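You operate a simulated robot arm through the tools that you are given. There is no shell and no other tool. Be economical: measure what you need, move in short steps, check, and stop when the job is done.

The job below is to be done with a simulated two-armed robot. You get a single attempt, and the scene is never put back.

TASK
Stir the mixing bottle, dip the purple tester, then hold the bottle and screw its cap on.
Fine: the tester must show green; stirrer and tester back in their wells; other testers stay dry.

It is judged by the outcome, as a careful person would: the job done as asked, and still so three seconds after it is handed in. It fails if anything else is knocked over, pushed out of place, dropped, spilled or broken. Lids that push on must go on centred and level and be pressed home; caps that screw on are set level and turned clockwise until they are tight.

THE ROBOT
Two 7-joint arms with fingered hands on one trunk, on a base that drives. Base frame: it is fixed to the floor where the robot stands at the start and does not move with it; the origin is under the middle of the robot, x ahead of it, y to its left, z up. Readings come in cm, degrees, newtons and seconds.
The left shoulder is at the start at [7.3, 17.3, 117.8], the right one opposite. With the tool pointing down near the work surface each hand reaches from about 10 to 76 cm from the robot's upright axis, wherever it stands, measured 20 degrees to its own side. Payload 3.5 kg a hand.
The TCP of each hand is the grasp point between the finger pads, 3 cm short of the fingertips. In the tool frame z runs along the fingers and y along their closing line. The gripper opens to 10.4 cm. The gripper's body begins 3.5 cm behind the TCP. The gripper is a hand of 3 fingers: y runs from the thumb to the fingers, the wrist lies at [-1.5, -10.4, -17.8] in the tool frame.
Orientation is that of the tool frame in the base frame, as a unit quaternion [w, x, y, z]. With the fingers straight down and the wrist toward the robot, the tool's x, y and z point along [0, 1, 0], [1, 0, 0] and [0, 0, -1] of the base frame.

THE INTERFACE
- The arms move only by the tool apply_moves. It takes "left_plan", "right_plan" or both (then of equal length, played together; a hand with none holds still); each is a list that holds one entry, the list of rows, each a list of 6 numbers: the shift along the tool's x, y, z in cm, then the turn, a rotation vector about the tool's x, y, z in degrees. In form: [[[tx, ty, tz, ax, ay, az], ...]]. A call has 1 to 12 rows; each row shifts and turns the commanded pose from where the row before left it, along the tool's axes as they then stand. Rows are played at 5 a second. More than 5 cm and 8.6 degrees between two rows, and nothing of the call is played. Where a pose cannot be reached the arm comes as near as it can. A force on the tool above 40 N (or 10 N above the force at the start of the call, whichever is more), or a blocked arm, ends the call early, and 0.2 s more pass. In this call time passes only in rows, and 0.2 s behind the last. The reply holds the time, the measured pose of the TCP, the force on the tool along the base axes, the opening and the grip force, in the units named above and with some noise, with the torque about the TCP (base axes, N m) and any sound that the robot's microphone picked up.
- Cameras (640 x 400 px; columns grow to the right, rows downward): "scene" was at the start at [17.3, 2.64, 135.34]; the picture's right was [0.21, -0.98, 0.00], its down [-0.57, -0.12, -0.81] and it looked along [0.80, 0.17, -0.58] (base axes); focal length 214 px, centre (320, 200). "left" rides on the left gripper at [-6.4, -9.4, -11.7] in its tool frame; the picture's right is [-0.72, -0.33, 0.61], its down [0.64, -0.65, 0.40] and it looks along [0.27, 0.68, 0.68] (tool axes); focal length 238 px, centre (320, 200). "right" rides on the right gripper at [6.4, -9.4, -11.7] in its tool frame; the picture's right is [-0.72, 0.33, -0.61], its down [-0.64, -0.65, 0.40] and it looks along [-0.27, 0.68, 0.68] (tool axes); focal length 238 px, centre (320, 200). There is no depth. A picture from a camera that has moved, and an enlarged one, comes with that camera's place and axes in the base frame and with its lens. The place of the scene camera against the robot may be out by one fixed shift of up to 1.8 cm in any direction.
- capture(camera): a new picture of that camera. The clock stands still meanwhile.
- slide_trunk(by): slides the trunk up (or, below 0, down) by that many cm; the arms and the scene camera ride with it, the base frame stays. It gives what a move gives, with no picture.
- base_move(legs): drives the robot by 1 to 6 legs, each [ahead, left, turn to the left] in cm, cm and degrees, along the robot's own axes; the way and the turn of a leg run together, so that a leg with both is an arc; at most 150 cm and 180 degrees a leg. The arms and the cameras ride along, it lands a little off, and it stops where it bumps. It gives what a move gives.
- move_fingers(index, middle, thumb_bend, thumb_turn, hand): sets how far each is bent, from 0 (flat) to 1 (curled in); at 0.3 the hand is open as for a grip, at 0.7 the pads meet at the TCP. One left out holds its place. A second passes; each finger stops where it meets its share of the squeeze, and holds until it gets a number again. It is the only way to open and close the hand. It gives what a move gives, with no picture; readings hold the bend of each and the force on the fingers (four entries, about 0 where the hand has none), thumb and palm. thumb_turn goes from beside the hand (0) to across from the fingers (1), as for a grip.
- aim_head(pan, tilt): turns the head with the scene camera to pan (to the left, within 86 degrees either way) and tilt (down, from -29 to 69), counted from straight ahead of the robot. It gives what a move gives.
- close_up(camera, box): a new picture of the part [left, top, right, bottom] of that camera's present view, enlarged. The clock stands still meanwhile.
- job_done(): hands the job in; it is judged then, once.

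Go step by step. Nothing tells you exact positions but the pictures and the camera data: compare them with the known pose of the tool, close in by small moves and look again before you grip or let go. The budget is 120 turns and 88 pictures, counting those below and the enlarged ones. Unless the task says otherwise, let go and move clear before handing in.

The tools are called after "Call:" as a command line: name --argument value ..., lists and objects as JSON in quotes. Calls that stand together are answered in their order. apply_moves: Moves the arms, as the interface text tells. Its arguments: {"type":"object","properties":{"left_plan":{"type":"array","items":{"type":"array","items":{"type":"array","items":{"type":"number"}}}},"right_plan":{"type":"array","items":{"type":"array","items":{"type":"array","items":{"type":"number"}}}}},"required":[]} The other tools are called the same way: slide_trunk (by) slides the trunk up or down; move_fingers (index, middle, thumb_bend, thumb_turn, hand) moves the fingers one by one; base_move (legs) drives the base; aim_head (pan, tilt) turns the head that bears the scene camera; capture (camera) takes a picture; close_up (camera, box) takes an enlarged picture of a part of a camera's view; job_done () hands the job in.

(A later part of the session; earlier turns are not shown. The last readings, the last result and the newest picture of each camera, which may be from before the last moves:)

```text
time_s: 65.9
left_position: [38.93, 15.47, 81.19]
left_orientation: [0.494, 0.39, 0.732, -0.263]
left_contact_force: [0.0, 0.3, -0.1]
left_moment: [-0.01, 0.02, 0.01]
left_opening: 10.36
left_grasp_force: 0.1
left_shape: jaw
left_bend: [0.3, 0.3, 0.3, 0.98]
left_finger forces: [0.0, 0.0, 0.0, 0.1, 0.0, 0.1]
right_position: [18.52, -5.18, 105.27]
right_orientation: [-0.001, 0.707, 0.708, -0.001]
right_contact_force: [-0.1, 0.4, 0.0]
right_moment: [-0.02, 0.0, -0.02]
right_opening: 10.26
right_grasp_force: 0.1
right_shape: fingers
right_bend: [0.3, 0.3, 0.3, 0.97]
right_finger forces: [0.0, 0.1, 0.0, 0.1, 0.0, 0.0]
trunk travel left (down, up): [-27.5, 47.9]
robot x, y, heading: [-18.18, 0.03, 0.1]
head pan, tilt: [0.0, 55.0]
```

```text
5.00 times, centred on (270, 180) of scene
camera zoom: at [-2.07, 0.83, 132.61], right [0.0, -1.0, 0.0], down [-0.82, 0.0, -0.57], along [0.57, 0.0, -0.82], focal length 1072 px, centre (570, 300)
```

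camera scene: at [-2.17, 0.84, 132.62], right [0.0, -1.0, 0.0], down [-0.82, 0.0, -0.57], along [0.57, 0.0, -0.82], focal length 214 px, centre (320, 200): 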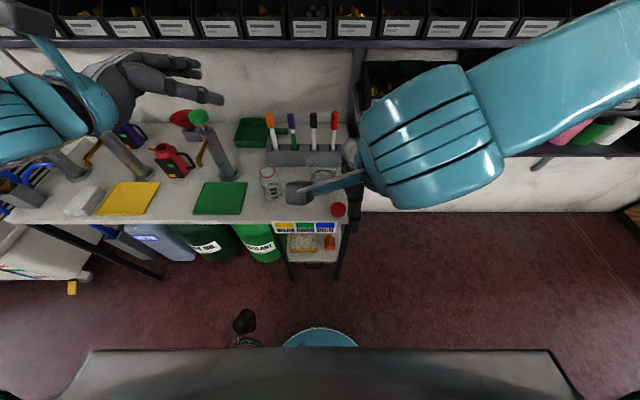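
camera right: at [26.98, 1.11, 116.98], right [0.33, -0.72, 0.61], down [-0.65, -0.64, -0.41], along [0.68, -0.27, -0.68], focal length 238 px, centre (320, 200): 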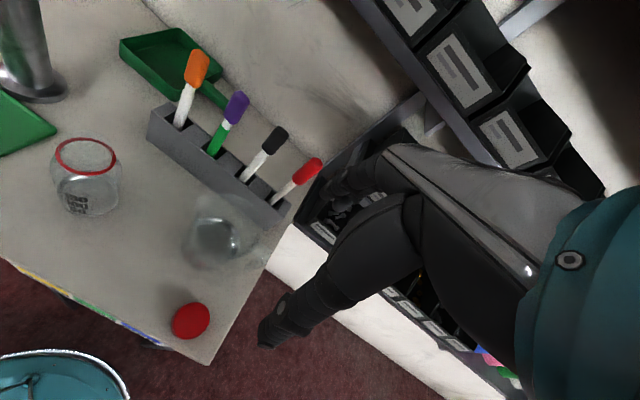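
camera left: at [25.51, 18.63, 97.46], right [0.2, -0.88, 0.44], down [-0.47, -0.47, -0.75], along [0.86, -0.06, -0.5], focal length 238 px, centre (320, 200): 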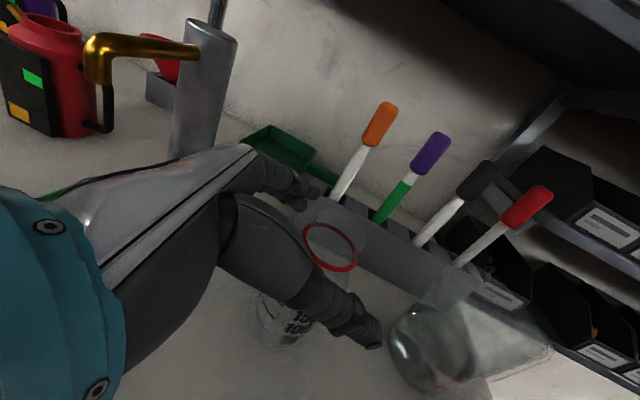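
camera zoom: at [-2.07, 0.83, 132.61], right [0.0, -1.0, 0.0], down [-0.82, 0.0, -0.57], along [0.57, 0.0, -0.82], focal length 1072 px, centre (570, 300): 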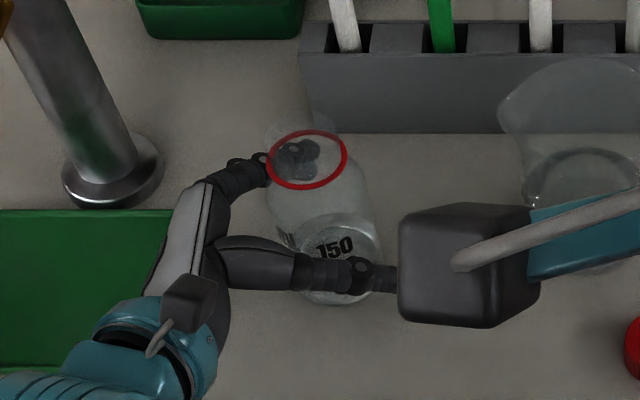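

Bottle sits between thumb and fingers. I close gently and compare finger forces.

Call:
move_fingers --hand "left" --index 0.43 --middle 0.43 --thumb_bend 0.43

Call:
move_fingers --hand "left" --index 0.6 --middle 0.6 --thumb_bend 0.6

Call:
close_up --camera "scene" --box '[220, 140, 320, 220]'

Call:
close_up --camera "left" --box '[200, 140, 440, 290]'

```text
time_s: 66.9
left_position: [38.85, 15.48, 81.13]
left_orientation: [0.494, 0.389, 0.732, -0.263]
left_contact_force: [0.0, -0.2, -0.4]
left_moment: [-0.02, -0.03, -0.02]
left_opening: 7.15
left_grasp_force: 0.3
left_shape: fingers
left_bend: [0.43, 0.43, 0.43, 0.98]
left_finger forces: [0.4, 0.0, 0.0, 0.1, 0.0, 0.0]
right_position: [18.51, -5.24, 105.32]
right_orientation: [0.0, 0.707, 0.707, 0.0]
right_contact_force: [-0.4, 0.9, -0.8]
right_moment: [-0.04, 0.0, 0.02]
right_opening: 10.28
right_grasp_force: 0.0
right_shape: fingers
right_bend: [0.3, 0.3, 0.3, 0.97]
right_finger forces: [0.0, 0.0, 0.0, 0.1, 0.0, 0.0]
trunk travel left (down, up): [-27.5, 47.9]
robot x, y, heading: [-17.85, -0.21, -0.2]
head pan, tilt: [0.0, 55.0]
```

```text
time_s: 67.9
left_position: [38.95, 15.53, 81.2]
left_orientation: [0.493, 0.389, 0.732, -0.263]
left_contact_force: [0.0, -0.4, 0.6]
left_moment: [0.03, -0.01, -0.02]
left_opening: 5.18
left_grasp_force: 14.0
left_shape: fingers
left_bend: [0.51, 0.55, 0.51, 0.97]
left_finger forces: [9.5, 4.5, 0.0, 0.0, 14.0, 0.0]
right_position: [18.56, -5.21, 105.23]
right_orientation: [0.0, 0.707, 0.707, 0.0]
right_contact_force: [-0.2, -0.3, 0.1]
right_moment: [0.0, -0.02, 0.03]
right_opening: 10.28
right_grasp_force: 0.1
right_shape: fingers
right_bend: [0.3, 0.3, 0.3, 0.97]
right_finger forces: [0.0, 0.1, 0.0, 0.0, 0.1, 0.1]
trunk travel left (down, up): [-27.5, 47.9]
robot x, y, heading: [-17.83, 0.09, -0.2]
head pan, tilt: [0.0, 55.0]
```

```text
5.00 times, centred on (270, 180) of scene
camera zoom: at [-2.07, 0.84, 132.61], right [0.0, -1.0, 0.0], down [-0.82, 0.0, -0.57], along [0.57, 0.0, -0.82], focal length 1072 px, centre (570, 300)
```

zoom: 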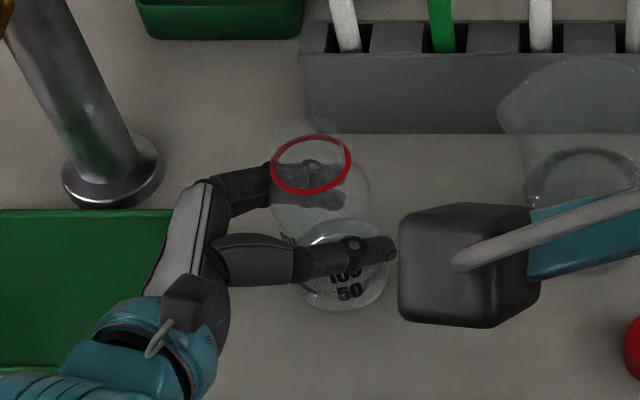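

```text
2.67 times, centred on (320, 215) of left
camera zoom: at [26.36, 17.35, 91.65], right [0.2, -0.88, 0.44], down [-0.47, -0.48, -0.74], along [0.86, -0.06, -0.5], focal length 636 px, centre (320, 160)
```

zoom: 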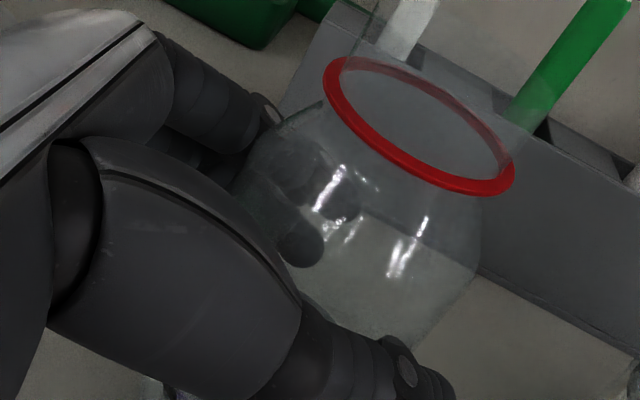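

The bottle is firmly held (14 N), upright and nearly where it stood. Now the right hand goes over the cap, turned 60° counter-clockwise so that it has room to screw clockwise later.

Call:
apply_moves --right_plan '[[[0, 4.67, 0, 0, 0, 0], [0, 4.67, 0, 0, 0, 0], [-0.3, 4.67, 0, 0, 0, 0], [0, 0, 4.5, 0, 0, 0], [0, 0, 4.5, 0, 0, 0], [0, 0, 0, 0, 0, -8.5], [0, 0, 0, 0, 0, -8.5], [0, 0, 0, 0, 0, -8.5], [0, 0, 0, 0, 0, -8.5], [0, 0, 0, 0, 0, -8.5], [0, 0, 0, 0, 0, -8.5], [0, 0, 0, 0, 0, -8.5]]]'

Call:
move_fingers --hand "right" --index 0.38 --middle 0.38 --thumb_bend 0.38

Call:
capture --camera "right"

```text
time_s: 70.5
left_position: [38.82, 15.64, 81.25]
left_orientation: [0.493, 0.39, 0.732, -0.263]
left_contact_force: [0.6, 0.1, -0.4]
left_moment: [0.0, -0.03, 0.01]
left_opening: 5.17
left_grasp_force: 13.6
left_shape: fingers
left_bend: [0.51, 0.56, 0.51, 0.97]
left_finger forces: [9.5, 4.4, 0.0, 0.1, 14.2, 0.0]
right_position: [32.54, -5.42, 96.35]
right_orientation: [0.0, 0.263, 0.965, 0.001]
right_contact_force: [-0.3, -0.2, 0.2]
right_moment: [0.02, 0.03, -0.04]
right_opening: 10.31
right_grasp_force: 0.0
right_shape: fingers
right_bend: [0.3, 0.3, 0.3, 0.97]
right_finger forces: [0.0, 0.0, 0.0, 0.0, 0.0, 0.0]
trunk travel left (down, up): [-27.5, 47.9]
robot x, y, heading: [-17.89, 0.48, 0.3]
head pan, tilt: [0.0, 55.0]
```

```text
time_s: 71.5
left_position: [38.89, 15.42, 81.14]
left_orientation: [0.493, 0.389, 0.732, -0.263]
left_contact_force: [0.4, -0.1, 0.4]
left_moment: [0.02, -0.02, -0.02]
left_opening: 5.16
left_grasp_force: 13.8
left_shape: fingers
left_bend: [0.51, 0.56, 0.51, 0.97]
left_finger forces: [9.5, 4.4, 0.0, 0.0, 14.2, 0.0]
right_position: [32.38, -5.48, 96.24]
right_orientation: [0.0, 0.264, 0.965, 0.0]
right_contact_force: [0.0, 0.2, -0.1]
right_moment: [0.0, -0.02, -0.01]
right_opening: 8.38
right_grasp_force: 0.0
right_shape: fingers
right_bend: [0.38, 0.38, 0.38, 0.97]
right_finger forces: [0.0, 0.1, 0.1, 0.1, 0.0, 0.1]
trunk travel left (down, up): [-27.5, 47.9]
robot x, y, heading: [-17.96, 0.41, -0.2]
head pan, tilt: [0.0, 55.0]
```

```text
32 pictures are left
camera right: at [22.19, -10.3, 107.98], right [0.79, -0.08, 0.61], down [0.22, -0.89, -0.4], along [0.58, 0.45, -0.68], focal length 238 px, centre (320, 200)
```

right: 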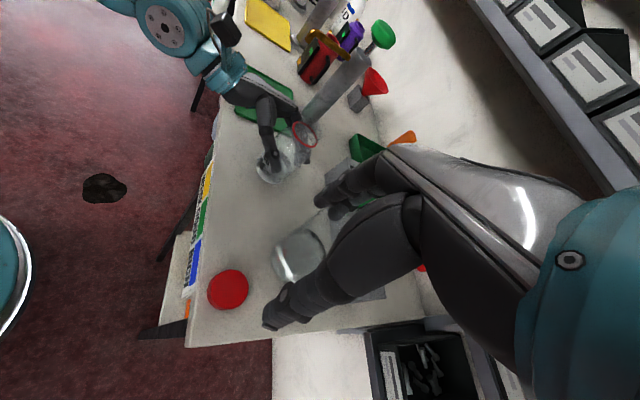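

The cap is below-left of the grasp point. I zoom in on it for a precise fix.

Call:
close_up --camera "right" --box '[170, 245, 290, 325]'

```text
5.00 times, centred on (230, 285) of right
camera zoom: at [22.19, -10.3, 107.98], right [0.79, -0.08, 0.61], down [0.22, -0.89, -0.4], along [0.58, 0.45, -0.68], focal length 1192 px, centre (770, -225)
```

zoom: 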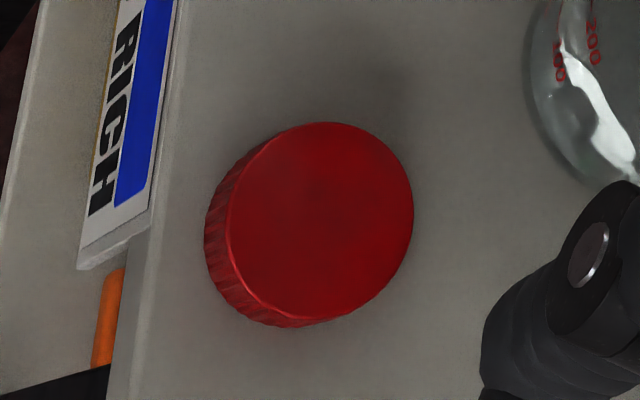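

Best estimate of the cap: (32.55, -5.75), top at z 78, 4.9 cm wide. I descend to just above it and look again.

Call:
apply_moves --right_plan '[[[-0.24, -0.21, 4, 0, 0, 0], [0, 0, 4, 0, 0, 0], [0, 0, 4, 0, 0, 0]]]'

Call:
capture --camera "right"

```text
time_s: 72.3
left_position: [38.86, 15.53, 81.28]
left_orientation: [0.493, 0.39, 0.732, -0.263]
left_contact_force: [-0.3, 0.2, 0.7]
left_moment: [0.01, -0.02, -0.02]
left_opening: 5.21
left_grasp_force: 13.8
left_shape: fingers
left_bend: [0.51, 0.56, 0.51, 0.97]
left_finger forces: [9.5, 4.4, 0.1, 0.0, 14.0, 0.0]
right_position: [32.69, -5.61, 84.14]
right_orientation: [0.0, 0.262, 0.965, 0.0]
right_contact_force: [-0.4, 0.3, -0.8]
right_moment: [0.01, 0.03, 0.0]
right_opening: 8.35
right_grasp_force: 0.1
right_shape: fingers
right_bend: [0.38, 0.38, 0.38, 0.97]
right_finger forces: [0.1, 0.1, 0.0, 0.1, 0.0, 0.1]
trunk travel left (down, up): [-27.5, 47.9]
robot x, y, heading: [-18.14, -0.47, -0.2]
head pan, tilt: [0.0, 55.0]
```

```text
30 pictures are left
camera right: at [22.42, -10.49, 95.95], right [0.79, -0.08, 0.61], down [0.22, -0.89, -0.4], along [0.58, 0.45, -0.68], focal length 238 px, centre (320, 200)
```

right: 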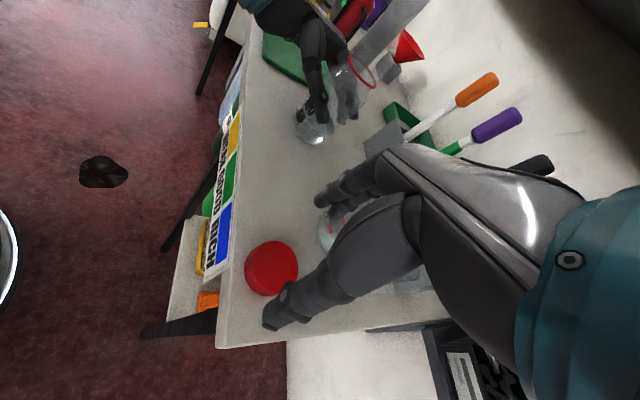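

Three views now agree: cap at (32.8, -5.83) with its top at about z 76.5. I go down further to bring the finger pads around its rim, checking for contact.

Call:
apply_moves --right_plan '[[[-0.15, -0.11, 2, 0, 0, 0], [0, 0, 1.5, 0, 0, 0], [0, 0, 1, 0, 0, 0]]]'

Call:
close_up --camera "right" --box '[220, 180, 400, 340]'

```text
time_s: 73.1
left_position: [38.78, 15.54, 81.33]
left_orientation: [0.492, 0.389, 0.733, -0.263]
left_contact_force: [-0.6, 0.5, 0.3]
left_moment: [0.0, 0.01, -0.01]
left_opening: 5.21
left_grasp_force: 13.8
left_shape: fingers
left_bend: [0.51, 0.56, 0.51, 0.97]
left_finger forces: [9.5, 4.3, 0.1, 0.0, 14.2, 0.0]
right_position: [32.66, -5.84, 79.72]
right_orientation: [0.001, 0.263, 0.965, 0.0]
right_contact_force: [0.3, -0.5, -0.5]
right_moment: [-0.01, 0.0, 0.02]
right_opening: 8.36
right_grasp_force: 0.0
right_shape: fingers
right_bend: [0.38, 0.38, 0.38, 0.97]
right_finger forces: [0.0, 0.0, 0.1, 0.0, 0.0, 0.0]
trunk travel left (down, up): [-27.5, 47.9]
robot x, y, heading: [-18.23, 0.1, -0.2]
head pan, tilt: [0.0, 55.0]
```

```text
2.50 times, centred on (310, 260) of right
camera zoom: at [22.37, -10.75, 91.47], right [0.79, -0.08, 0.61], down [0.22, -0.89, -0.4], along [0.58, 0.45, -0.68], focal length 596 px, centre (345, 50)
```

zoom: 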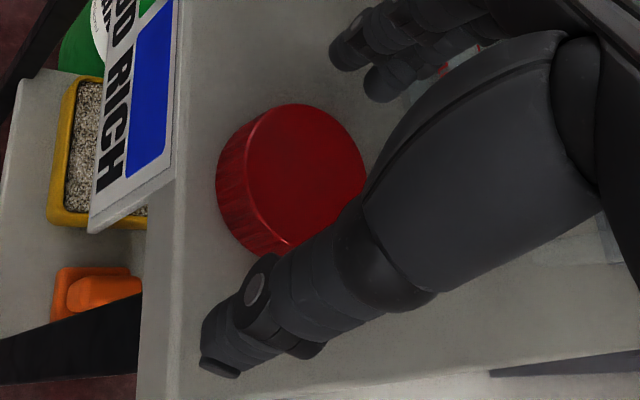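

The cap is centred between the fingers. I lower 1.4 cm more in small steps, then close on it.

Call:
apply_moves --right_plan '[[[0, 0, 0.5, 0, 0, 0], [0, 0, 0.5, 0, 0, 0], [0, 0, 0.4, 0, 0, 0]]]'

Call:
move_fingers --hand "right" --index 0.46 --middle 0.46 --thumb_bend 0.46

Call:
close_up --camera "right" --box '[220, 180, 400, 340]'

```text
time_s: 73.9
left_position: [38.86, 15.5, 81.15]
left_orientation: [0.493, 0.39, 0.732, -0.263]
left_contact_force: [0.6, -0.2, 0.6]
left_moment: [0.03, 0.0, 0.01]
left_opening: 5.19
left_grasp_force: 13.8
left_shape: fingers
left_bend: [0.51, 0.56, 0.51, 0.97]
left_finger forces: [9.6, 4.4, 0.1, 0.0, 14.2, 0.1]
right_position: [32.6, -5.76, 78.42]
right_orientation: [0.0, 0.263, 0.965, 0.001]
right_contact_force: [1.0, -0.3, -0.1]
right_moment: [0.0, 0.0, 0.0]
right_opening: 8.35
right_grasp_force: 0.4
right_shape: fingers
right_bend: [0.38, 0.38, 0.38, 0.97]
right_finger forces: [0.0, 0.4, 0.0, 0.0, 0.1, 0.0]
trunk travel left (down, up): [-27.5, 47.9]
robot x, y, heading: [-17.74, 0.01, -0.1]
head pan, tilt: [0.0, 55.0]
```

```text
time_s: 74.9
left_position: [38.9, 15.55, 81.21]
left_orientation: [0.492, 0.391, 0.732, -0.263]
left_contact_force: [-0.9, 0.4, 0.2]
left_moment: [-0.01, 0.01, 0.01]
left_opening: 5.18
left_grasp_force: 14.3
left_shape: fingers
left_bend: [0.51, 0.56, 0.51, 0.97]
left_finger forces: [9.6, 4.4, 0.1, 0.0, 14.0, 0.1]
right_position: [32.73, -5.81, 78.4]
right_orientation: [0.0, 0.263, 0.965, 0.001]
right_contact_force: [2.7, 2.1, 6.3]
right_moment: [0.28, -0.23, 0.01]
right_opening: 6.33
right_grasp_force: 3.4
right_shape: fingers
right_bend: [0.46, 0.44, 0.46, 0.97]
right_finger forces: [0.0, 7.1, 0.0, 0.1, 0.0, 0.1]
trunk travel left (down, up): [-27.5, 47.9]
robot x, y, heading: [-17.76, -0.09, 0.2]
head pan, tilt: [0.0, 55.0]
```

```text
2.50 times, centred on (310, 260) of right
camera zoom: at [22.34, -10.72, 90.14], right [0.78, -0.08, 0.61], down [0.22, -0.89, -0.4], along [0.58, 0.45, -0.68], focal length 596 px, centre (345, 50)
```

zoom: 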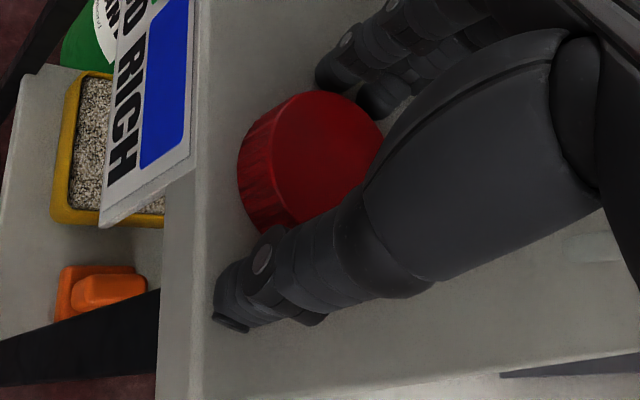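

The middle finger is pressing on the table (6 N upward). I raise the hand a little before closing further.

Call:
apply_moves --right_plan '[[[0, 0, -0.3, 0, 0, 0], [0, 0, -0.3, 0, 0, 0]]]'

Call:
close_up --camera "right" --box '[260, 170, 380, 270]'

```text
time_s: 75.5
left_position: [38.85, 15.58, 81.13]
left_orientation: [0.493, 0.39, 0.732, -0.264]
left_contact_force: [0.0, 0.4, 0.6]
left_moment: [0.0, 0.0, -0.01]
left_opening: 5.18
left_grasp_force: 14.0
left_shape: fingers
left_bend: [0.51, 0.56, 0.51, 0.97]
left_finger forces: [9.6, 4.3, 0.0, 0.0, 14.1, 0.0]
right_position: [32.46, -5.89, 78.85]
right_orientation: [-0.001, 0.264, 0.965, -0.001]
right_contact_force: [-0.3, -0.1, -0.3]
right_moment: [0.01, 0.01, -0.04]
right_opening: 6.34
right_grasp_force: 0.1
right_shape: fingers
right_bend: [0.46, 0.46, 0.46, 0.97]
right_finger forces: [0.0, 0.0, 0.1, 0.0, 0.0, 0.0]
trunk travel left (down, up): [-27.5, 47.9]
robot x, y, heading: [-18.08, 0.08, -0.1]
head pan, tilt: [0.0, 55.0]
```

```text
4.00 times, centred on (320, 220) of right
camera zoom: at [22.26, -10.78, 90.65], right [0.79, -0.08, 0.61], down [0.22, -0.89, -0.4], along [0.58, 0.45, -0.68], focal length 953 px, centre (320, 120)
```

zoom: 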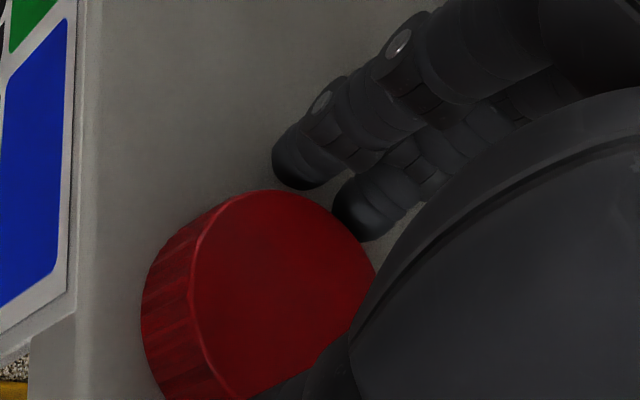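

Force is gone and the cap still sits right under the grasp point. I close again in a smaller step.

Call:
move_fingers --hand "right" --index 0.5 --middle 0.5 --thumb_bend 0.5

Call:
close_up --camera "right" --box '[260, 170, 380, 270]'

```text
time_s: 76.5
left_position: [38.81, 15.5, 81.13]
left_orientation: [0.494, 0.389, 0.732, -0.264]
left_contact_force: [0.3, 0.0, 0.6]
left_moment: [0.02, -0.04, -0.01]
left_opening: 5.17
left_grasp_force: 14.3
left_shape: fingers
left_bend: [0.51, 0.56, 0.51, 0.97]
left_finger forces: [9.5, 4.4, 0.0, 0.0, 14.1, 0.1]
right_position: [32.52, -5.82, 78.91]
right_orientation: [0.0, 0.263, 0.965, 0.0]
right_contact_force: [-0.4, 0.3, 0.0]
right_moment: [0.01, -0.01, 0.02]
right_opening: 5.25
right_grasp_force: 0.1
right_shape: fingers
right_bend: [0.5, 0.5, 0.5, 0.97]
right_finger forces: [0.0, 0.0, 0.0, 0.1, 0.0, 0.0]
trunk travel left (down, up): [-27.5, 47.9]
robot x, y, heading: [-17.89, -0.23, 0.0]
head pan, tilt: [0.0, 55.0]
```

```text
4.00 times, centred on (320, 220) of right
camera zoom: at [22.3, -10.78, 90.69], right [0.79, -0.08, 0.61], down [0.22, -0.89, -0.4], along [0.58, 0.45, -0.68], focal length 953 px, centre (320, 120)
```

zoom: 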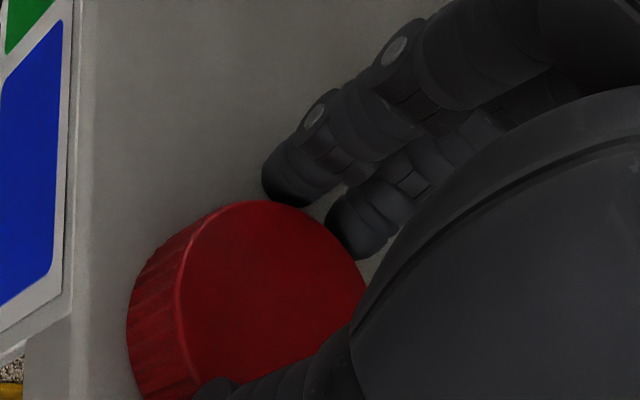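

No table contact now, the pads are about to meet the cap. I close on it.

Call:
move_fingers --hand "right" --index 0.62 --middle 0.62 --thumb_bend 0.62

Call:
close_up --camera "right" --box '[260, 170, 380, 270]'

```text
time_s: 77.5
left_position: [38.79, 15.55, 81.25]
left_orientation: [0.493, 0.39, 0.732, -0.264]
left_contact_force: [-0.4, -0.1, 0.1]
left_moment: [-0.01, -0.03, -0.02]
left_opening: 5.18
left_grasp_force: 13.9
left_shape: fingers
left_bend: [0.51, 0.56, 0.51, 0.97]
left_finger forces: [9.5, 4.3, 0.1, 0.1, 14.1, 0.0]
right_position: [32.61, -5.74, 78.9]
right_orientation: [0.001, 0.262, 0.965, 0.0]
right_contact_force: [0.8, 0.0, 0.0]
right_moment: [-0.01, -0.01, 0.0]
right_opening: 4.32
right_grasp_force: 9.4
right_shape: fingers
right_bend: [0.56, 0.57, 0.53, 0.96]
right_finger forces: [4.7, 5.0, 0.0, 0.0, 9.6, 0.0]
trunk travel left (down, up): [-27.5, 47.9]
robot x, y, heading: [-18.05, 0.2, -0.2]
head pan, tilt: [0.0, 55.0]
```

```text
4.00 times, centred on (320, 220) of right
camera zoom: at [22.3, -10.77, 90.69], right [0.79, -0.08, 0.61], down [0.22, -0.89, -0.4], along [0.58, 0.45, -0.68], focal length 953 px, centre (320, 120)
```

zoom: 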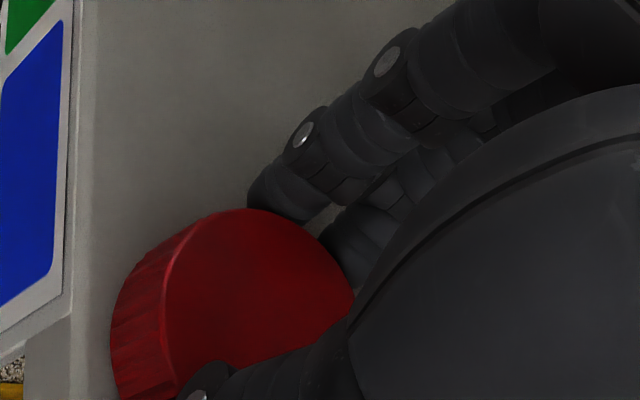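

The cap is gripped evenly (index 4.7 N, middle 5.0 N). I lift it clear and carry it above the bottle's neighbourhood.

Call:
apply_moves --right_plan '[[[0, 0, -1, 0, 0, 0], [0, 0, -3, 0, 0, 0], [0, 0, -4, 0, 0, 0], [0, 0, -4, 0, 0, 0], [0, 0, -4, 0, 0, 0], [0, 0, -4, 0, 0, 0]]]'

Call:
capture --camera "right"

Call:
close_up --camera "left" --box '[220, 100, 640, 360]'

```text
time_s: 78.9
left_position: [38.83, 15.47, 81.2]
left_orientation: [0.493, 0.389, 0.732, -0.263]
left_contact_force: [-0.8, 0.4, 0.2]
left_moment: [-0.01, 0.02, -0.02]
left_opening: 5.17
left_grasp_force: 13.3
left_shape: fingers
left_bend: [0.51, 0.56, 0.51, 0.97]
left_finger forces: [9.5, 4.2, 0.2, 0.0, 14.2, 0.0]
right_position: [32.72, -6.08, 98.92]
right_orientation: [0.0, 0.264, 0.965, 0.0]
right_contact_force: [0.8, -0.2, -0.4]
right_moment: [0.02, 0.01, -0.02]
right_opening: 4.34
right_grasp_force: 9.0
right_shape: fingers
right_bend: [0.56, 0.57, 0.53, 0.96]
right_finger forces: [4.7, 4.9, 0.0, 0.0, 9.4, 0.1]
trunk travel left (down, up): [-27.5, 47.9]
robot x, y, heading: [-17.95, 0.0, -0.2]
head pan, tilt: [0.0, 55.0]
```

```text
24 pictures are left
camera right: at [22.45, -10.94, 110.59], right [0.79, -0.08, 0.61], down [0.22, -0.89, -0.4], along [0.58, 0.45, -0.68], focal length 238 px, centre (320, 200)
```

right: 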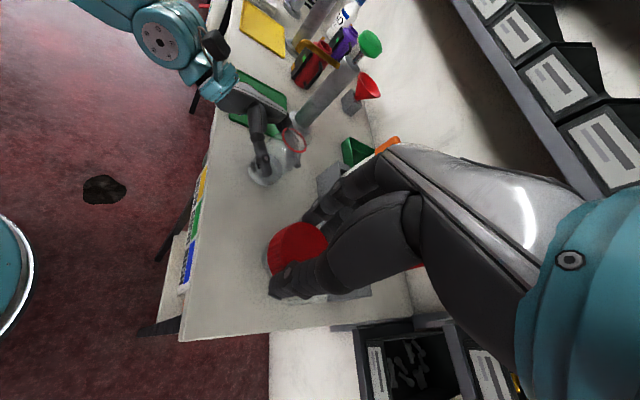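

```text
1.52 times, centred on (430, 230) of left
camera zoom: at [26.35, 17.35, 91.66], right [0.2, -0.88, 0.44], down [-0.47, -0.48, -0.74], along [0.86, -0.06, -0.5], focal length 363 px, centre (152, 154)
```

zoom: 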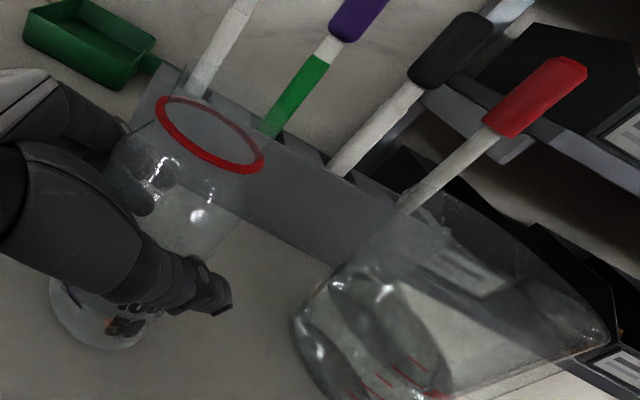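

The cap is level in the hand and the bottle ring is at about (39, 15, 86.3). I carry the cap above the neck, still 7 cm higher.

Call:
apply_moves --right_plan '[[[1.05, 4.34, 0, 0, 0, 0], [1.05, 4.34, 0, 0, 0, 0], [1.05, 4.34, 0, 0, 0, 0], [1.05, 4.34, 0, 0, 0, 0], [1.05, 4.34, 0, 0, 0, 0], [0, 0, 2, 0, 0, 0]]]'

Call:
close_up --camera "left" --box '[220, 20, 460, 220]'

Call:
close_up --camera "right" --box '[200, 200, 360, 330]'

```text
time_s: 80.3
left_position: [38.71, 15.48, 81.22]
left_orientation: [0.493, 0.39, 0.732, -0.263]
left_contact_force: [-0.2, 0.2, -0.1]
left_moment: [-0.01, -0.04, 0.01]
left_opening: 5.17
left_grasp_force: 14.3
left_shape: fingers
left_bend: [0.51, 0.56, 0.51, 0.97]
left_finger forces: [9.5, 4.4, 0.0, 0.0, 14.0, 0.1]
right_position: [37.71, 11.21, 96.86]
right_orientation: [0.0, 0.264, 0.965, -0.001]
right_contact_force: [0.3, -0.2, 0.1]
right_moment: [-0.02, 0.01, -0.01]
right_opening: 4.34
right_grasp_force: 9.0
right_shape: fingers
right_bend: [0.56, 0.57, 0.53, 0.96]
right_finger forces: [4.7, 4.8, 0.0, 0.1, 9.3, 0.0]
right hand out of reach, approached as far as the arm can: row 5
trunk travel left (down, up): [-27.5, 47.9]
robot x, y, heading: [-17.98, 0.14, -0.1]
head pan, tilt: [0.0, 55.0]
```

```text
2.00 times, centred on (340, 120) of left
camera zoom: at [26.36, 17.35, 91.66], right [0.2, -0.88, 0.44], down [-0.47, -0.48, -0.74], along [0.86, -0.06, -0.5], focal length 477 px, centre (280, 360)
```

zoom: 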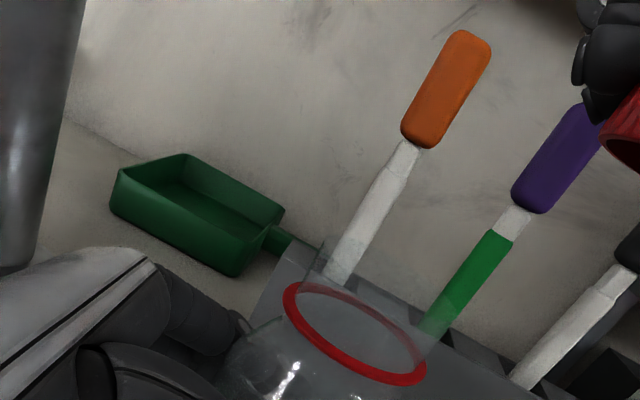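

```text
3.08 times, centred on (280, 265) of right
camera zoom: at [27.55, 6.32, 108.57], right [0.79, -0.08, 0.61], down [0.22, -0.89, -0.4], along [0.58, 0.45, -0.68], focal length 733 px, centre (443, 0)
```

zoom: 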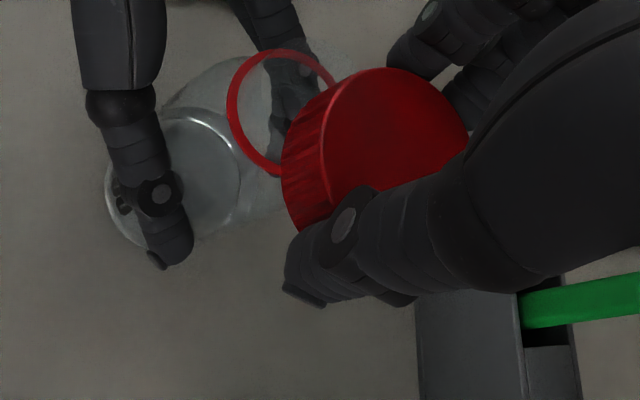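

With that wrist turn the arm falls just short. I turn the hand 25° back toward its natural heading, which should bring the bottle into reach.

Call:
apply_moves --right_plan '[[[0, 0, -0.5, 0, 0, 8.4], [0, 0, -0.5, 0, 0, 8.4], [0, 0, 0, 0, 0, 8.4]]]'

```text
time_s: 81.1
left_position: [38.73, 15.53, 81.23]
left_orientation: [0.493, 0.389, 0.732, -0.264]
left_contact_force: [-0.3, 0.1, 0.7]
left_moment: [0.01, 0.0, -0.01]
left_opening: 5.15
left_grasp_force: 13.8
left_shape: fingers
left_bend: [0.51, 0.56, 0.51, 0.97]
left_finger forces: [9.6, 4.4, 0.1, 0.0, 14.0, 0.0]
right_position: [37.86, 11.18, 97.89]
right_orientation: [0.0, 0.468, 0.884, 0.0]
right_contact_force: [-0.4, 0.5, -0.2]
right_moment: [-0.03, -0.01, -0.01]
right_opening: 4.29
right_grasp_force: 9.4
right_shape: fingers
right_bend: [0.56, 0.57, 0.53, 0.96]
right_finger forces: [4.8, 4.8, 0.0, 0.1, 9.2, 0.0]
trunk travel left (down, up): [-27.5, 47.9]
robot x, y, heading: [-17.93, -0.03, -0.0]
head pan, tilt: [0.0, 55.0]
```

Now to above the neck.

Call:
apply_moves --right_plan '[[[1.26, 1.75, 0, 0, 0, 0], [1.26, 1.75, 0, 0, 0, 0]]]'

Call:
close_up --camera "left" --box '[260, 0, 460, 220]'

Call:
close_up --camera "right" --box '[220, 190, 380, 320]'

```text
time_s: 81.7
left_position: [38.75, 15.56, 81.2]
left_orientation: [0.494, 0.389, 0.732, -0.263]
left_contact_force: [-0.5, 0.5, -0.1]
left_moment: [-0.02, -0.02, 0.03]
left_opening: 5.19
left_grasp_force: 13.9
left_shape: fingers
left_bend: [0.51, 0.56, 0.51, 0.97]
left_finger forces: [9.6, 4.5, 0.1, 0.1, 14.0, 0.0]
right_position: [39.42, 15.21, 97.74]
right_orientation: [0.0, 0.468, 0.884, 0.0]
right_contact_force: [-0.9, -0.1, 0.4]
right_moment: [0.01, -0.02, -0.01]
right_opening: 4.33
right_grasp_force: 9.7
right_shape: fingers
right_bend: [0.56, 0.57, 0.53, 0.96]
right_finger forces: [4.8, 4.8, 0.0, 0.0, 9.3, 0.0]
trunk travel left (down, up): [-27.5, 47.9]
robot x, y, heading: [-18.25, 0.17, 0.2]
head pan, tilt: [0.0, 55.0]
```

```text
1.82 times, centred on (360, 110) of left
camera zoom: at [26.36, 17.37, 91.66], right [0.2, -0.88, 0.44], down [-0.47, -0.48, -0.74], along [0.86, -0.06, -0.5], focal length 433 px, centre (247, 364)
```

zoom: 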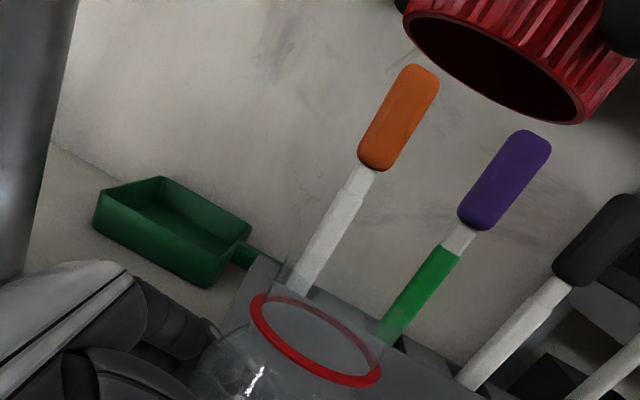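

```text
3.08 times, centred on (300, 255) of right
camera zoom: at [28.02, 15.21, 109.58], right [0.67, -0.41, 0.61], down [-0.18, -0.9, -0.4], along [0.72, 0.16, -0.68], focal length 733 px, centre (382, 31)
```

zoom: 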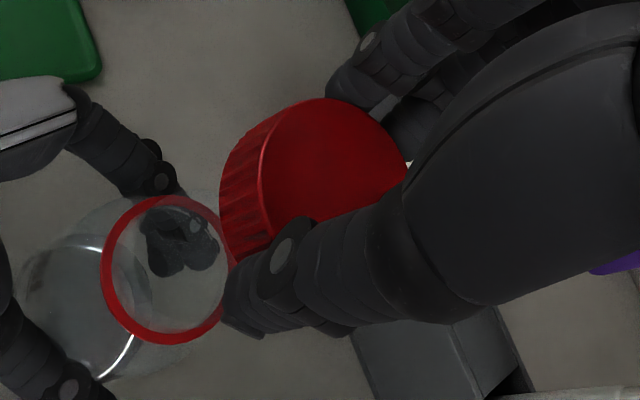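

The cap is nearly concentric with the neck (within ~1.5 mm). I nudge it and descend to just above the neck, then check.

Call:
apply_moves --right_plan '[[[0, -0.14, 1.5, 0, 0, 0], [0, 0, 1.5, 0, 0, 0], [0, 0, 1.3, 0, 0, 0]]]'

Call:
close_up --camera "left" --box '[260, 60, 460, 220]'

Call:
close_up --camera "right" --box '[220, 190, 380, 320]'

```text
time_s: 82.5
left_position: [38.76, 15.5, 81.04]
left_orientation: [0.494, 0.389, 0.732, -0.263]
left_contact_force: [-0.1, -0.5, -0.1]
left_moment: [0.01, -0.04, -0.04]
left_opening: 5.17
left_grasp_force: 13.5
left_shape: fingers
left_bend: [0.51, 0.56, 0.51, 0.97]
left_finger forces: [9.5, 4.3, 0.0, 0.1, 13.9, 0.0]
right_position: [39.35, 15.06, 93.55]
right_orientation: [0.0, 0.467, 0.884, -0.001]
right_contact_force: [0.2, -0.1, -0.9]
right_moment: [0.03, 0.01, 0.01]
right_opening: 4.31
right_grasp_force: 8.8
right_shape: fingers
right_bend: [0.56, 0.57, 0.53, 0.96]
right_finger forces: [4.8, 4.8, 0.0, 0.0, 9.3, 0.1]
trunk travel left (down, up): [-27.5, 47.9]
robot x, y, heading: [-18.37, 0.07, 0.0]
head pan, tilt: [0.0, 55.0]
```

```text
2.50 times, centred on (360, 140) of left
camera zoom: at [26.36, 17.34, 91.66], right [0.2, -0.88, 0.44], down [-0.47, -0.48, -0.74], along [0.86, -0.06, -0.5], focal length 596 px, centre (220, 350)
```

zoom: 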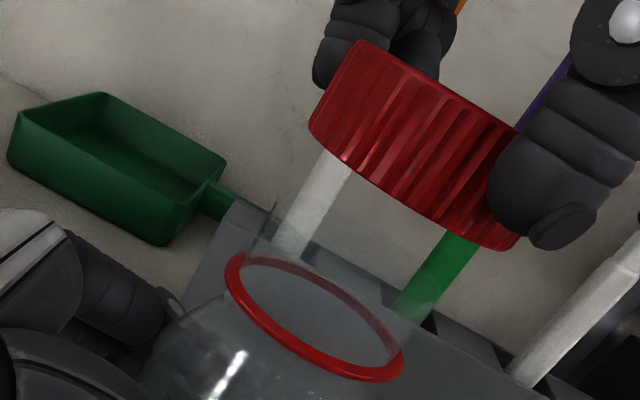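

```text
3.08 times, centred on (300, 255) of right
camera zoom: at [27.96, 14.98, 105.24], right [0.67, -0.41, 0.61], down [-0.18, -0.9, -0.4], along [0.72, 0.16, -0.68], focal length 733 px, centre (382, 31)
```

zoom: 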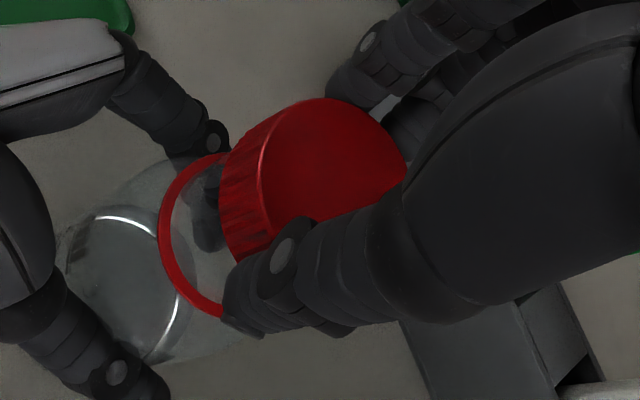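

The cap is level and lined up, its skirt about 2 cm above the neck top. I lower until it touches, in small steps.

Call:
apply_moves --right_plan '[[[0.07, 0.05, 0.8, 0, 0, 0], [0, 0, 0.6, 0, 0, 0], [0, 0, 0.3, 0, 0, 0], [0, 0, 0.2, 0, 0, 0]]]'

Call:
close_up --camera "left" --box '[260, 60, 460, 220]'

```text
time_s: 83.5
left_position: [38.81, 15.53, 81.15]
left_orientation: [0.492, 0.389, 0.732, -0.264]
left_contact_force: [-0.8, -0.1, -0.2]
left_moment: [0.01, -0.03, 0.0]
left_opening: 5.2
left_grasp_force: 14.1
left_shape: fingers
left_bend: [0.51, 0.56, 0.51, 0.97]
left_finger forces: [9.3, 4.2, 0.0, 0.1, 14.3, 0.0]
right_position: [39.33, 15.21, 91.74]
right_orientation: [0.001, 0.467, 0.884, 0.0]
right_contact_force: [0.6, 0.1, 0.2]
right_moment: [-0.01, 0.01, 0.01]
right_opening: 4.34
right_grasp_force: 9.6
right_shape: fingers
right_bend: [0.56, 0.57, 0.53, 0.96]
right_finger forces: [5.0, 4.9, 0.1, 0.1, 9.3, 0.0]
trunk travel left (down, up): [-27.5, 47.9]
robot x, y, heading: [-17.93, -0.1, 0.0]
head pan, tilt: [0.0, 55.0]
```

```text
2.50 times, centred on (360, 140) of left
camera zoom: at [26.36, 17.34, 91.65], right [0.2, -0.88, 0.44], down [-0.47, -0.48, -0.74], along [0.86, -0.06, -0.5], focal length 596 px, centre (220, 350)
```

zoom: 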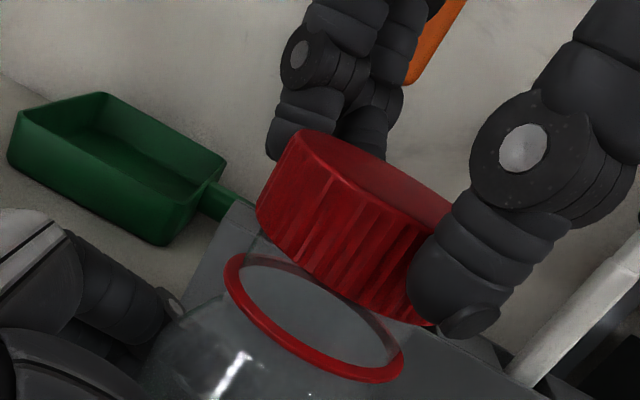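

Very well aligned; the skirt is right at the neck's top. I lower gently to contact.

Call:
apply_moves --right_plan '[[[0, 0, 0.15, 0, 0, 0], [0, 0, 0.15, 0, 0, 0], [0, 0, 0.15, 0, 0, 0]]]'

```text
time_s: 84.3
left_position: [38.87, 15.56, 81.29]
left_orientation: [0.493, 0.389, 0.732, -0.264]
left_contact_force: [0.8, 0.3, 0.2]
left_moment: [-0.02, -0.05, 0.01]
left_opening: 5.17
left_grasp_force: 14.0
left_shape: fingers
left_bend: [0.51, 0.56, 0.51, 0.97]
left_finger forces: [9.6, 4.3, 0.0, 0.0, 14.1, 0.0]
right_position: [39.34, 15.28, 91.16]
right_orientation: [-0.001, 0.467, 0.884, 0.0]
right_contact_force: [0.5, -0.3, 0.1]
right_moment: [0.03, -0.01, 0.01]
right_opening: 4.31
right_grasp_force: 9.5
right_shape: fingers
right_bend: [0.56, 0.57, 0.53, 0.96]
right_finger forces: [5.0, 4.9, 0.1, 0.0, 9.3, 0.0]
trunk travel left (down, up): [-27.5, 47.9]
robot x, y, heading: [-17.67, -0.14, -0.2]
head pan, tilt: [0.0, 55.0]
```

Call:
apply_moves --right_plan '[[[0, 0, 0.15, 0, 0, 0], [0, 0, 0.15, 0, 0, 0], [0, 0, 0.15, 0, 0, 0]]]'

```text
time_s: 85.1
left_position: [38.8, 15.53, 81.2]
left_orientation: [0.493, 0.389, 0.732, -0.264]
left_contact_force: [-1.0, 0.4, 0.1]
left_moment: [0.01, -0.08, 0.02]
left_opening: 5.19
left_grasp_force: 14.4
left_shape: fingers
left_bend: [0.51, 0.56, 0.51, 0.97]
left_finger forces: [9.4, 4.6, 0.0, 0.0, 14.3, 0.0]
right_position: [39.29, 15.24, 90.79]
right_orientation: [0.0, 0.467, 0.884, 0.0]
right_contact_force: [-0.1, -0.5, 0.3]
right_moment: [-0.06, -0.02, 0.03]
right_opening: 4.31
right_grasp_force: 9.9
right_shape: fingers
right_bend: [0.56, 0.57, 0.53, 0.96]
right_finger forces: [5.0, 5.0, 0.0, 0.0, 9.4, 0.0]
trunk travel left (down, up): [-27.5, 47.9]
robot x, y, heading: [-17.66, -0.02, 0.1]
head pan, tilt: [0.0, 55.0]
```

Still no clear contact; a few millimetres more.

Call:
apply_moves --right_plan '[[[0, 0, 0.12, 0, 0, 0], [0, 0, 0.12, 0, 0, 0], [0, 0, 0.12, 0, 0, 0]]]'

Call:
close_up --camera "left" --box '[260, 80, 420, 210]'

```text
time_s: 85.9
left_position: [38.74, 15.49, 81.18]
left_orientation: [0.494, 0.39, 0.732, -0.262]
left_contact_force: [0.5, 1.8, -2.1]
left_moment: [0.02, -0.03, 0.01]
left_opening: 5.16
left_grasp_force: 14.1
left_shape: fingers
left_bend: [0.51, 0.56, 0.51, 0.97]
left_finger forces: [10.0, 5.0, 0.0, 0.0, 13.8, 0.0]
right_position: [39.28, 15.36, 90.56]
right_orientation: [0.001, 0.467, 0.884, 0.001]
right_contact_force: [-0.5, -2.1, 12.5]
right_moment: [-0.08, 0.06, 0.0]
right_opening: 4.33
right_grasp_force: 10.5
right_shape: fingers
right_bend: [0.57, 0.58, 0.53, 0.96]
right_finger forces: [4.4, 5.4, 0.0, 0.0, 11.1, 0.0]
trunk travel left (down, up): [-27.5, 47.9]
robot x, y, heading: [-17.72, -0.04, -0.1]
head pan, tilt: [0.0, 55.0]
```

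```text
3.08 times, centred on (340, 145) of left
camera zoom: at [26.3, 17.32, 91.68], right [0.2, -0.88, 0.44], down [-0.47, -0.48, -0.75], along [0.86, -0.06, -0.5], focal length 733 px, centre (258, 369)
```

zoom: 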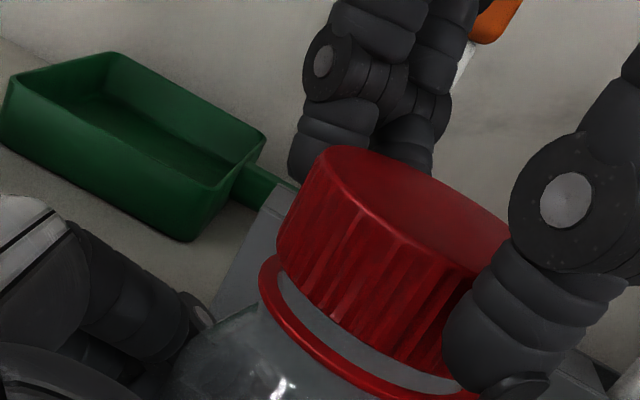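

Contact at 12 N with the cap centred and level. The cap's axis lies ~0.5 cm thumb-side of the grasp point, so I turn clockwise about that axis and watch force and torque.

Call:
apply_moves --right_plan '[[[-0.073, -0.005, 0.02, 0, 0, 8.4], [-0.073, -0.005, 0.02, 0, 0, 8.4], [-0.073, -0.005, 0.02, 0, 0, 8.4], [-0.073, -0.005, 0.02, 0, 0, 8.4], [-0.073, -0.005, 0.02, 0, 0, 8.4]]]'

Call:
close_up --camera "left" --box '[260, 80, 420, 210]'

```text
time_s: 87.1
left_position: [38.94, 15.49, 81.2]
left_orientation: [0.493, 0.39, 0.732, -0.262]
left_contact_force: [-1.3, 0.0, -1.1]
left_moment: [0.0, 0.0, -0.08]
left_opening: 5.18
left_grasp_force: 13.5
left_shape: fingers
left_bend: [0.52, 0.56, 0.51, 0.97]
left_finger forces: [9.1, 4.0, 0.1, 0.0, 14.3, 0.0]
right_position: [39.26, 14.86, 90.1]
right_orientation: [0.0, 0.753, 0.657, -0.002]
right_contact_force: [1.0, -0.3, 1.7]
right_moment: [-0.03, -0.02, 0.05]
right_opening: 4.33
right_grasp_force: 9.9
right_shape: fingers
right_bend: [0.56, 0.58, 0.54, 0.97]
right_finger forces: [5.6, 4.6, 0.1, 0.0, 9.1, 0.0]
trunk travel left (down, up): [-27.5, 47.9]
robot x, y, heading: [-17.97, -0.25, -0.2]
head pan, tilt: [0.0, 55.0]
```

```text
3.08 times, centred on (340, 145) of left
camera zoom: at [26.39, 17.35, 91.66], right [0.2, -0.88, 0.44], down [-0.47, -0.48, -0.75], along [0.86, -0.06, -0.5], focal length 733 px, centre (258, 369)
```

zoom: 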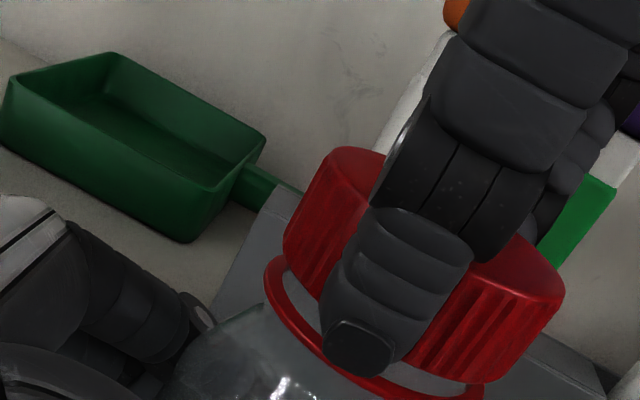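

The thread is biting: the cap went down while the load fell. I continue another 25° clockwise.

Call:
apply_moves --right_plan '[[[-0.073, -0.005, 0.03, 0, 0, 8.4], [-0.073, -0.005, 0.03, 0, 0, 8.4], [-0.073, -0.005, 0.03, 0, 0, 8.4], [-0.073, -0.005, 0.03, 0, 0, 8.4]]]'

```text
time_s: 88.1
left_position: [38.8, 15.59, 81.23]
left_orientation: [0.493, 0.389, 0.732, -0.263]
left_contact_force: [0.0, 0.2, -0.5]
left_moment: [-0.02, -0.02, 0.01]
left_opening: 5.11
left_grasp_force: 12.9
left_shape: fingers
left_bend: [0.52, 0.58, 0.52, 0.97]
left_finger forces: [9.6, 2.9, 0.1, 0.0, 11.7, 0.0]
right_position: [40.45, 7.03, 90.18]
right_orientation: [0.0, 0.912, 0.411, 0.0]
right_contact_force: [-0.8, 0.5, 0.5]
right_moment: [-0.02, -0.02, -0.01]
right_opening: 2.17
right_grasp_force: 0.1
right_shape: fingers
right_bend: [0.62, 0.62, 0.62, 0.98]
right_finger forces: [0.0, 0.0, 0.0, 0.0, 0.1, 0.0]
right hand out of reach, approached as far as the arm can: row 1, 2, 3, 4
trunk travel left (down, up): [-27.5, 47.9]
robot x, y, heading: [-18.17, 0.01, -0.0]
head pan, tilt: [0.0, 55.0]
```

The right arm ran out of reach and slid off the cap sideways. I stop and check the state of the bottle and cap.

Call:
capture --camera "left"

Call:
close_up --camera "scene" --box '[200, 110, 360, 230]'

```text
13 pictures are left
camera left: at [26.34, 17.39, 91.64], right [0.2, -0.88, 0.44], down [-0.47, -0.48, -0.74], along [0.86, -0.06, -0.5], focal length 238 px, centre (320, 200)
```

left: 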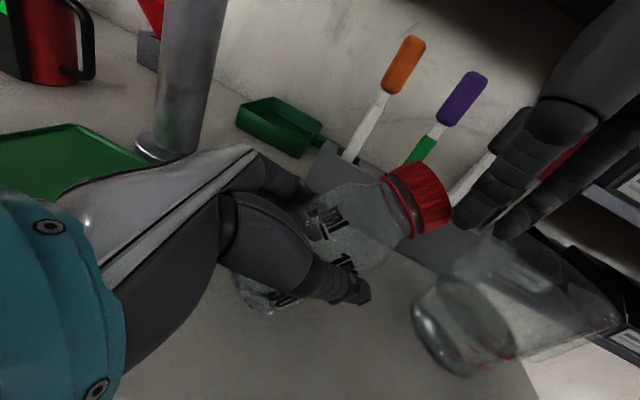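

```text
3.33 times, centred on (280, 170) of scene
camera zoom: at [-2.09, 0.86, 132.61], right [0.0, -1.0, 0.0], down [-0.82, 0.0, -0.57], along [0.57, 0.0, -0.82], focal length 715 px, centre (453, 300)
```

zoom: 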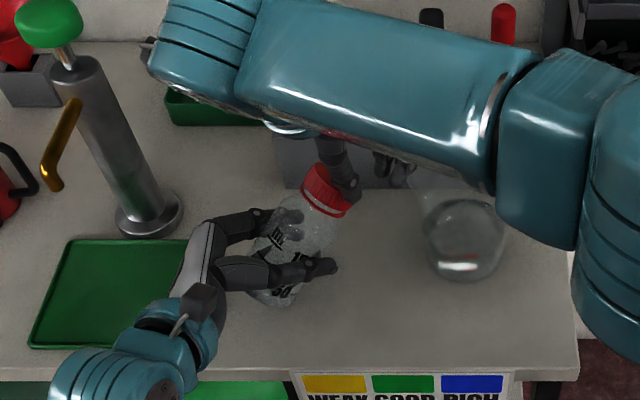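

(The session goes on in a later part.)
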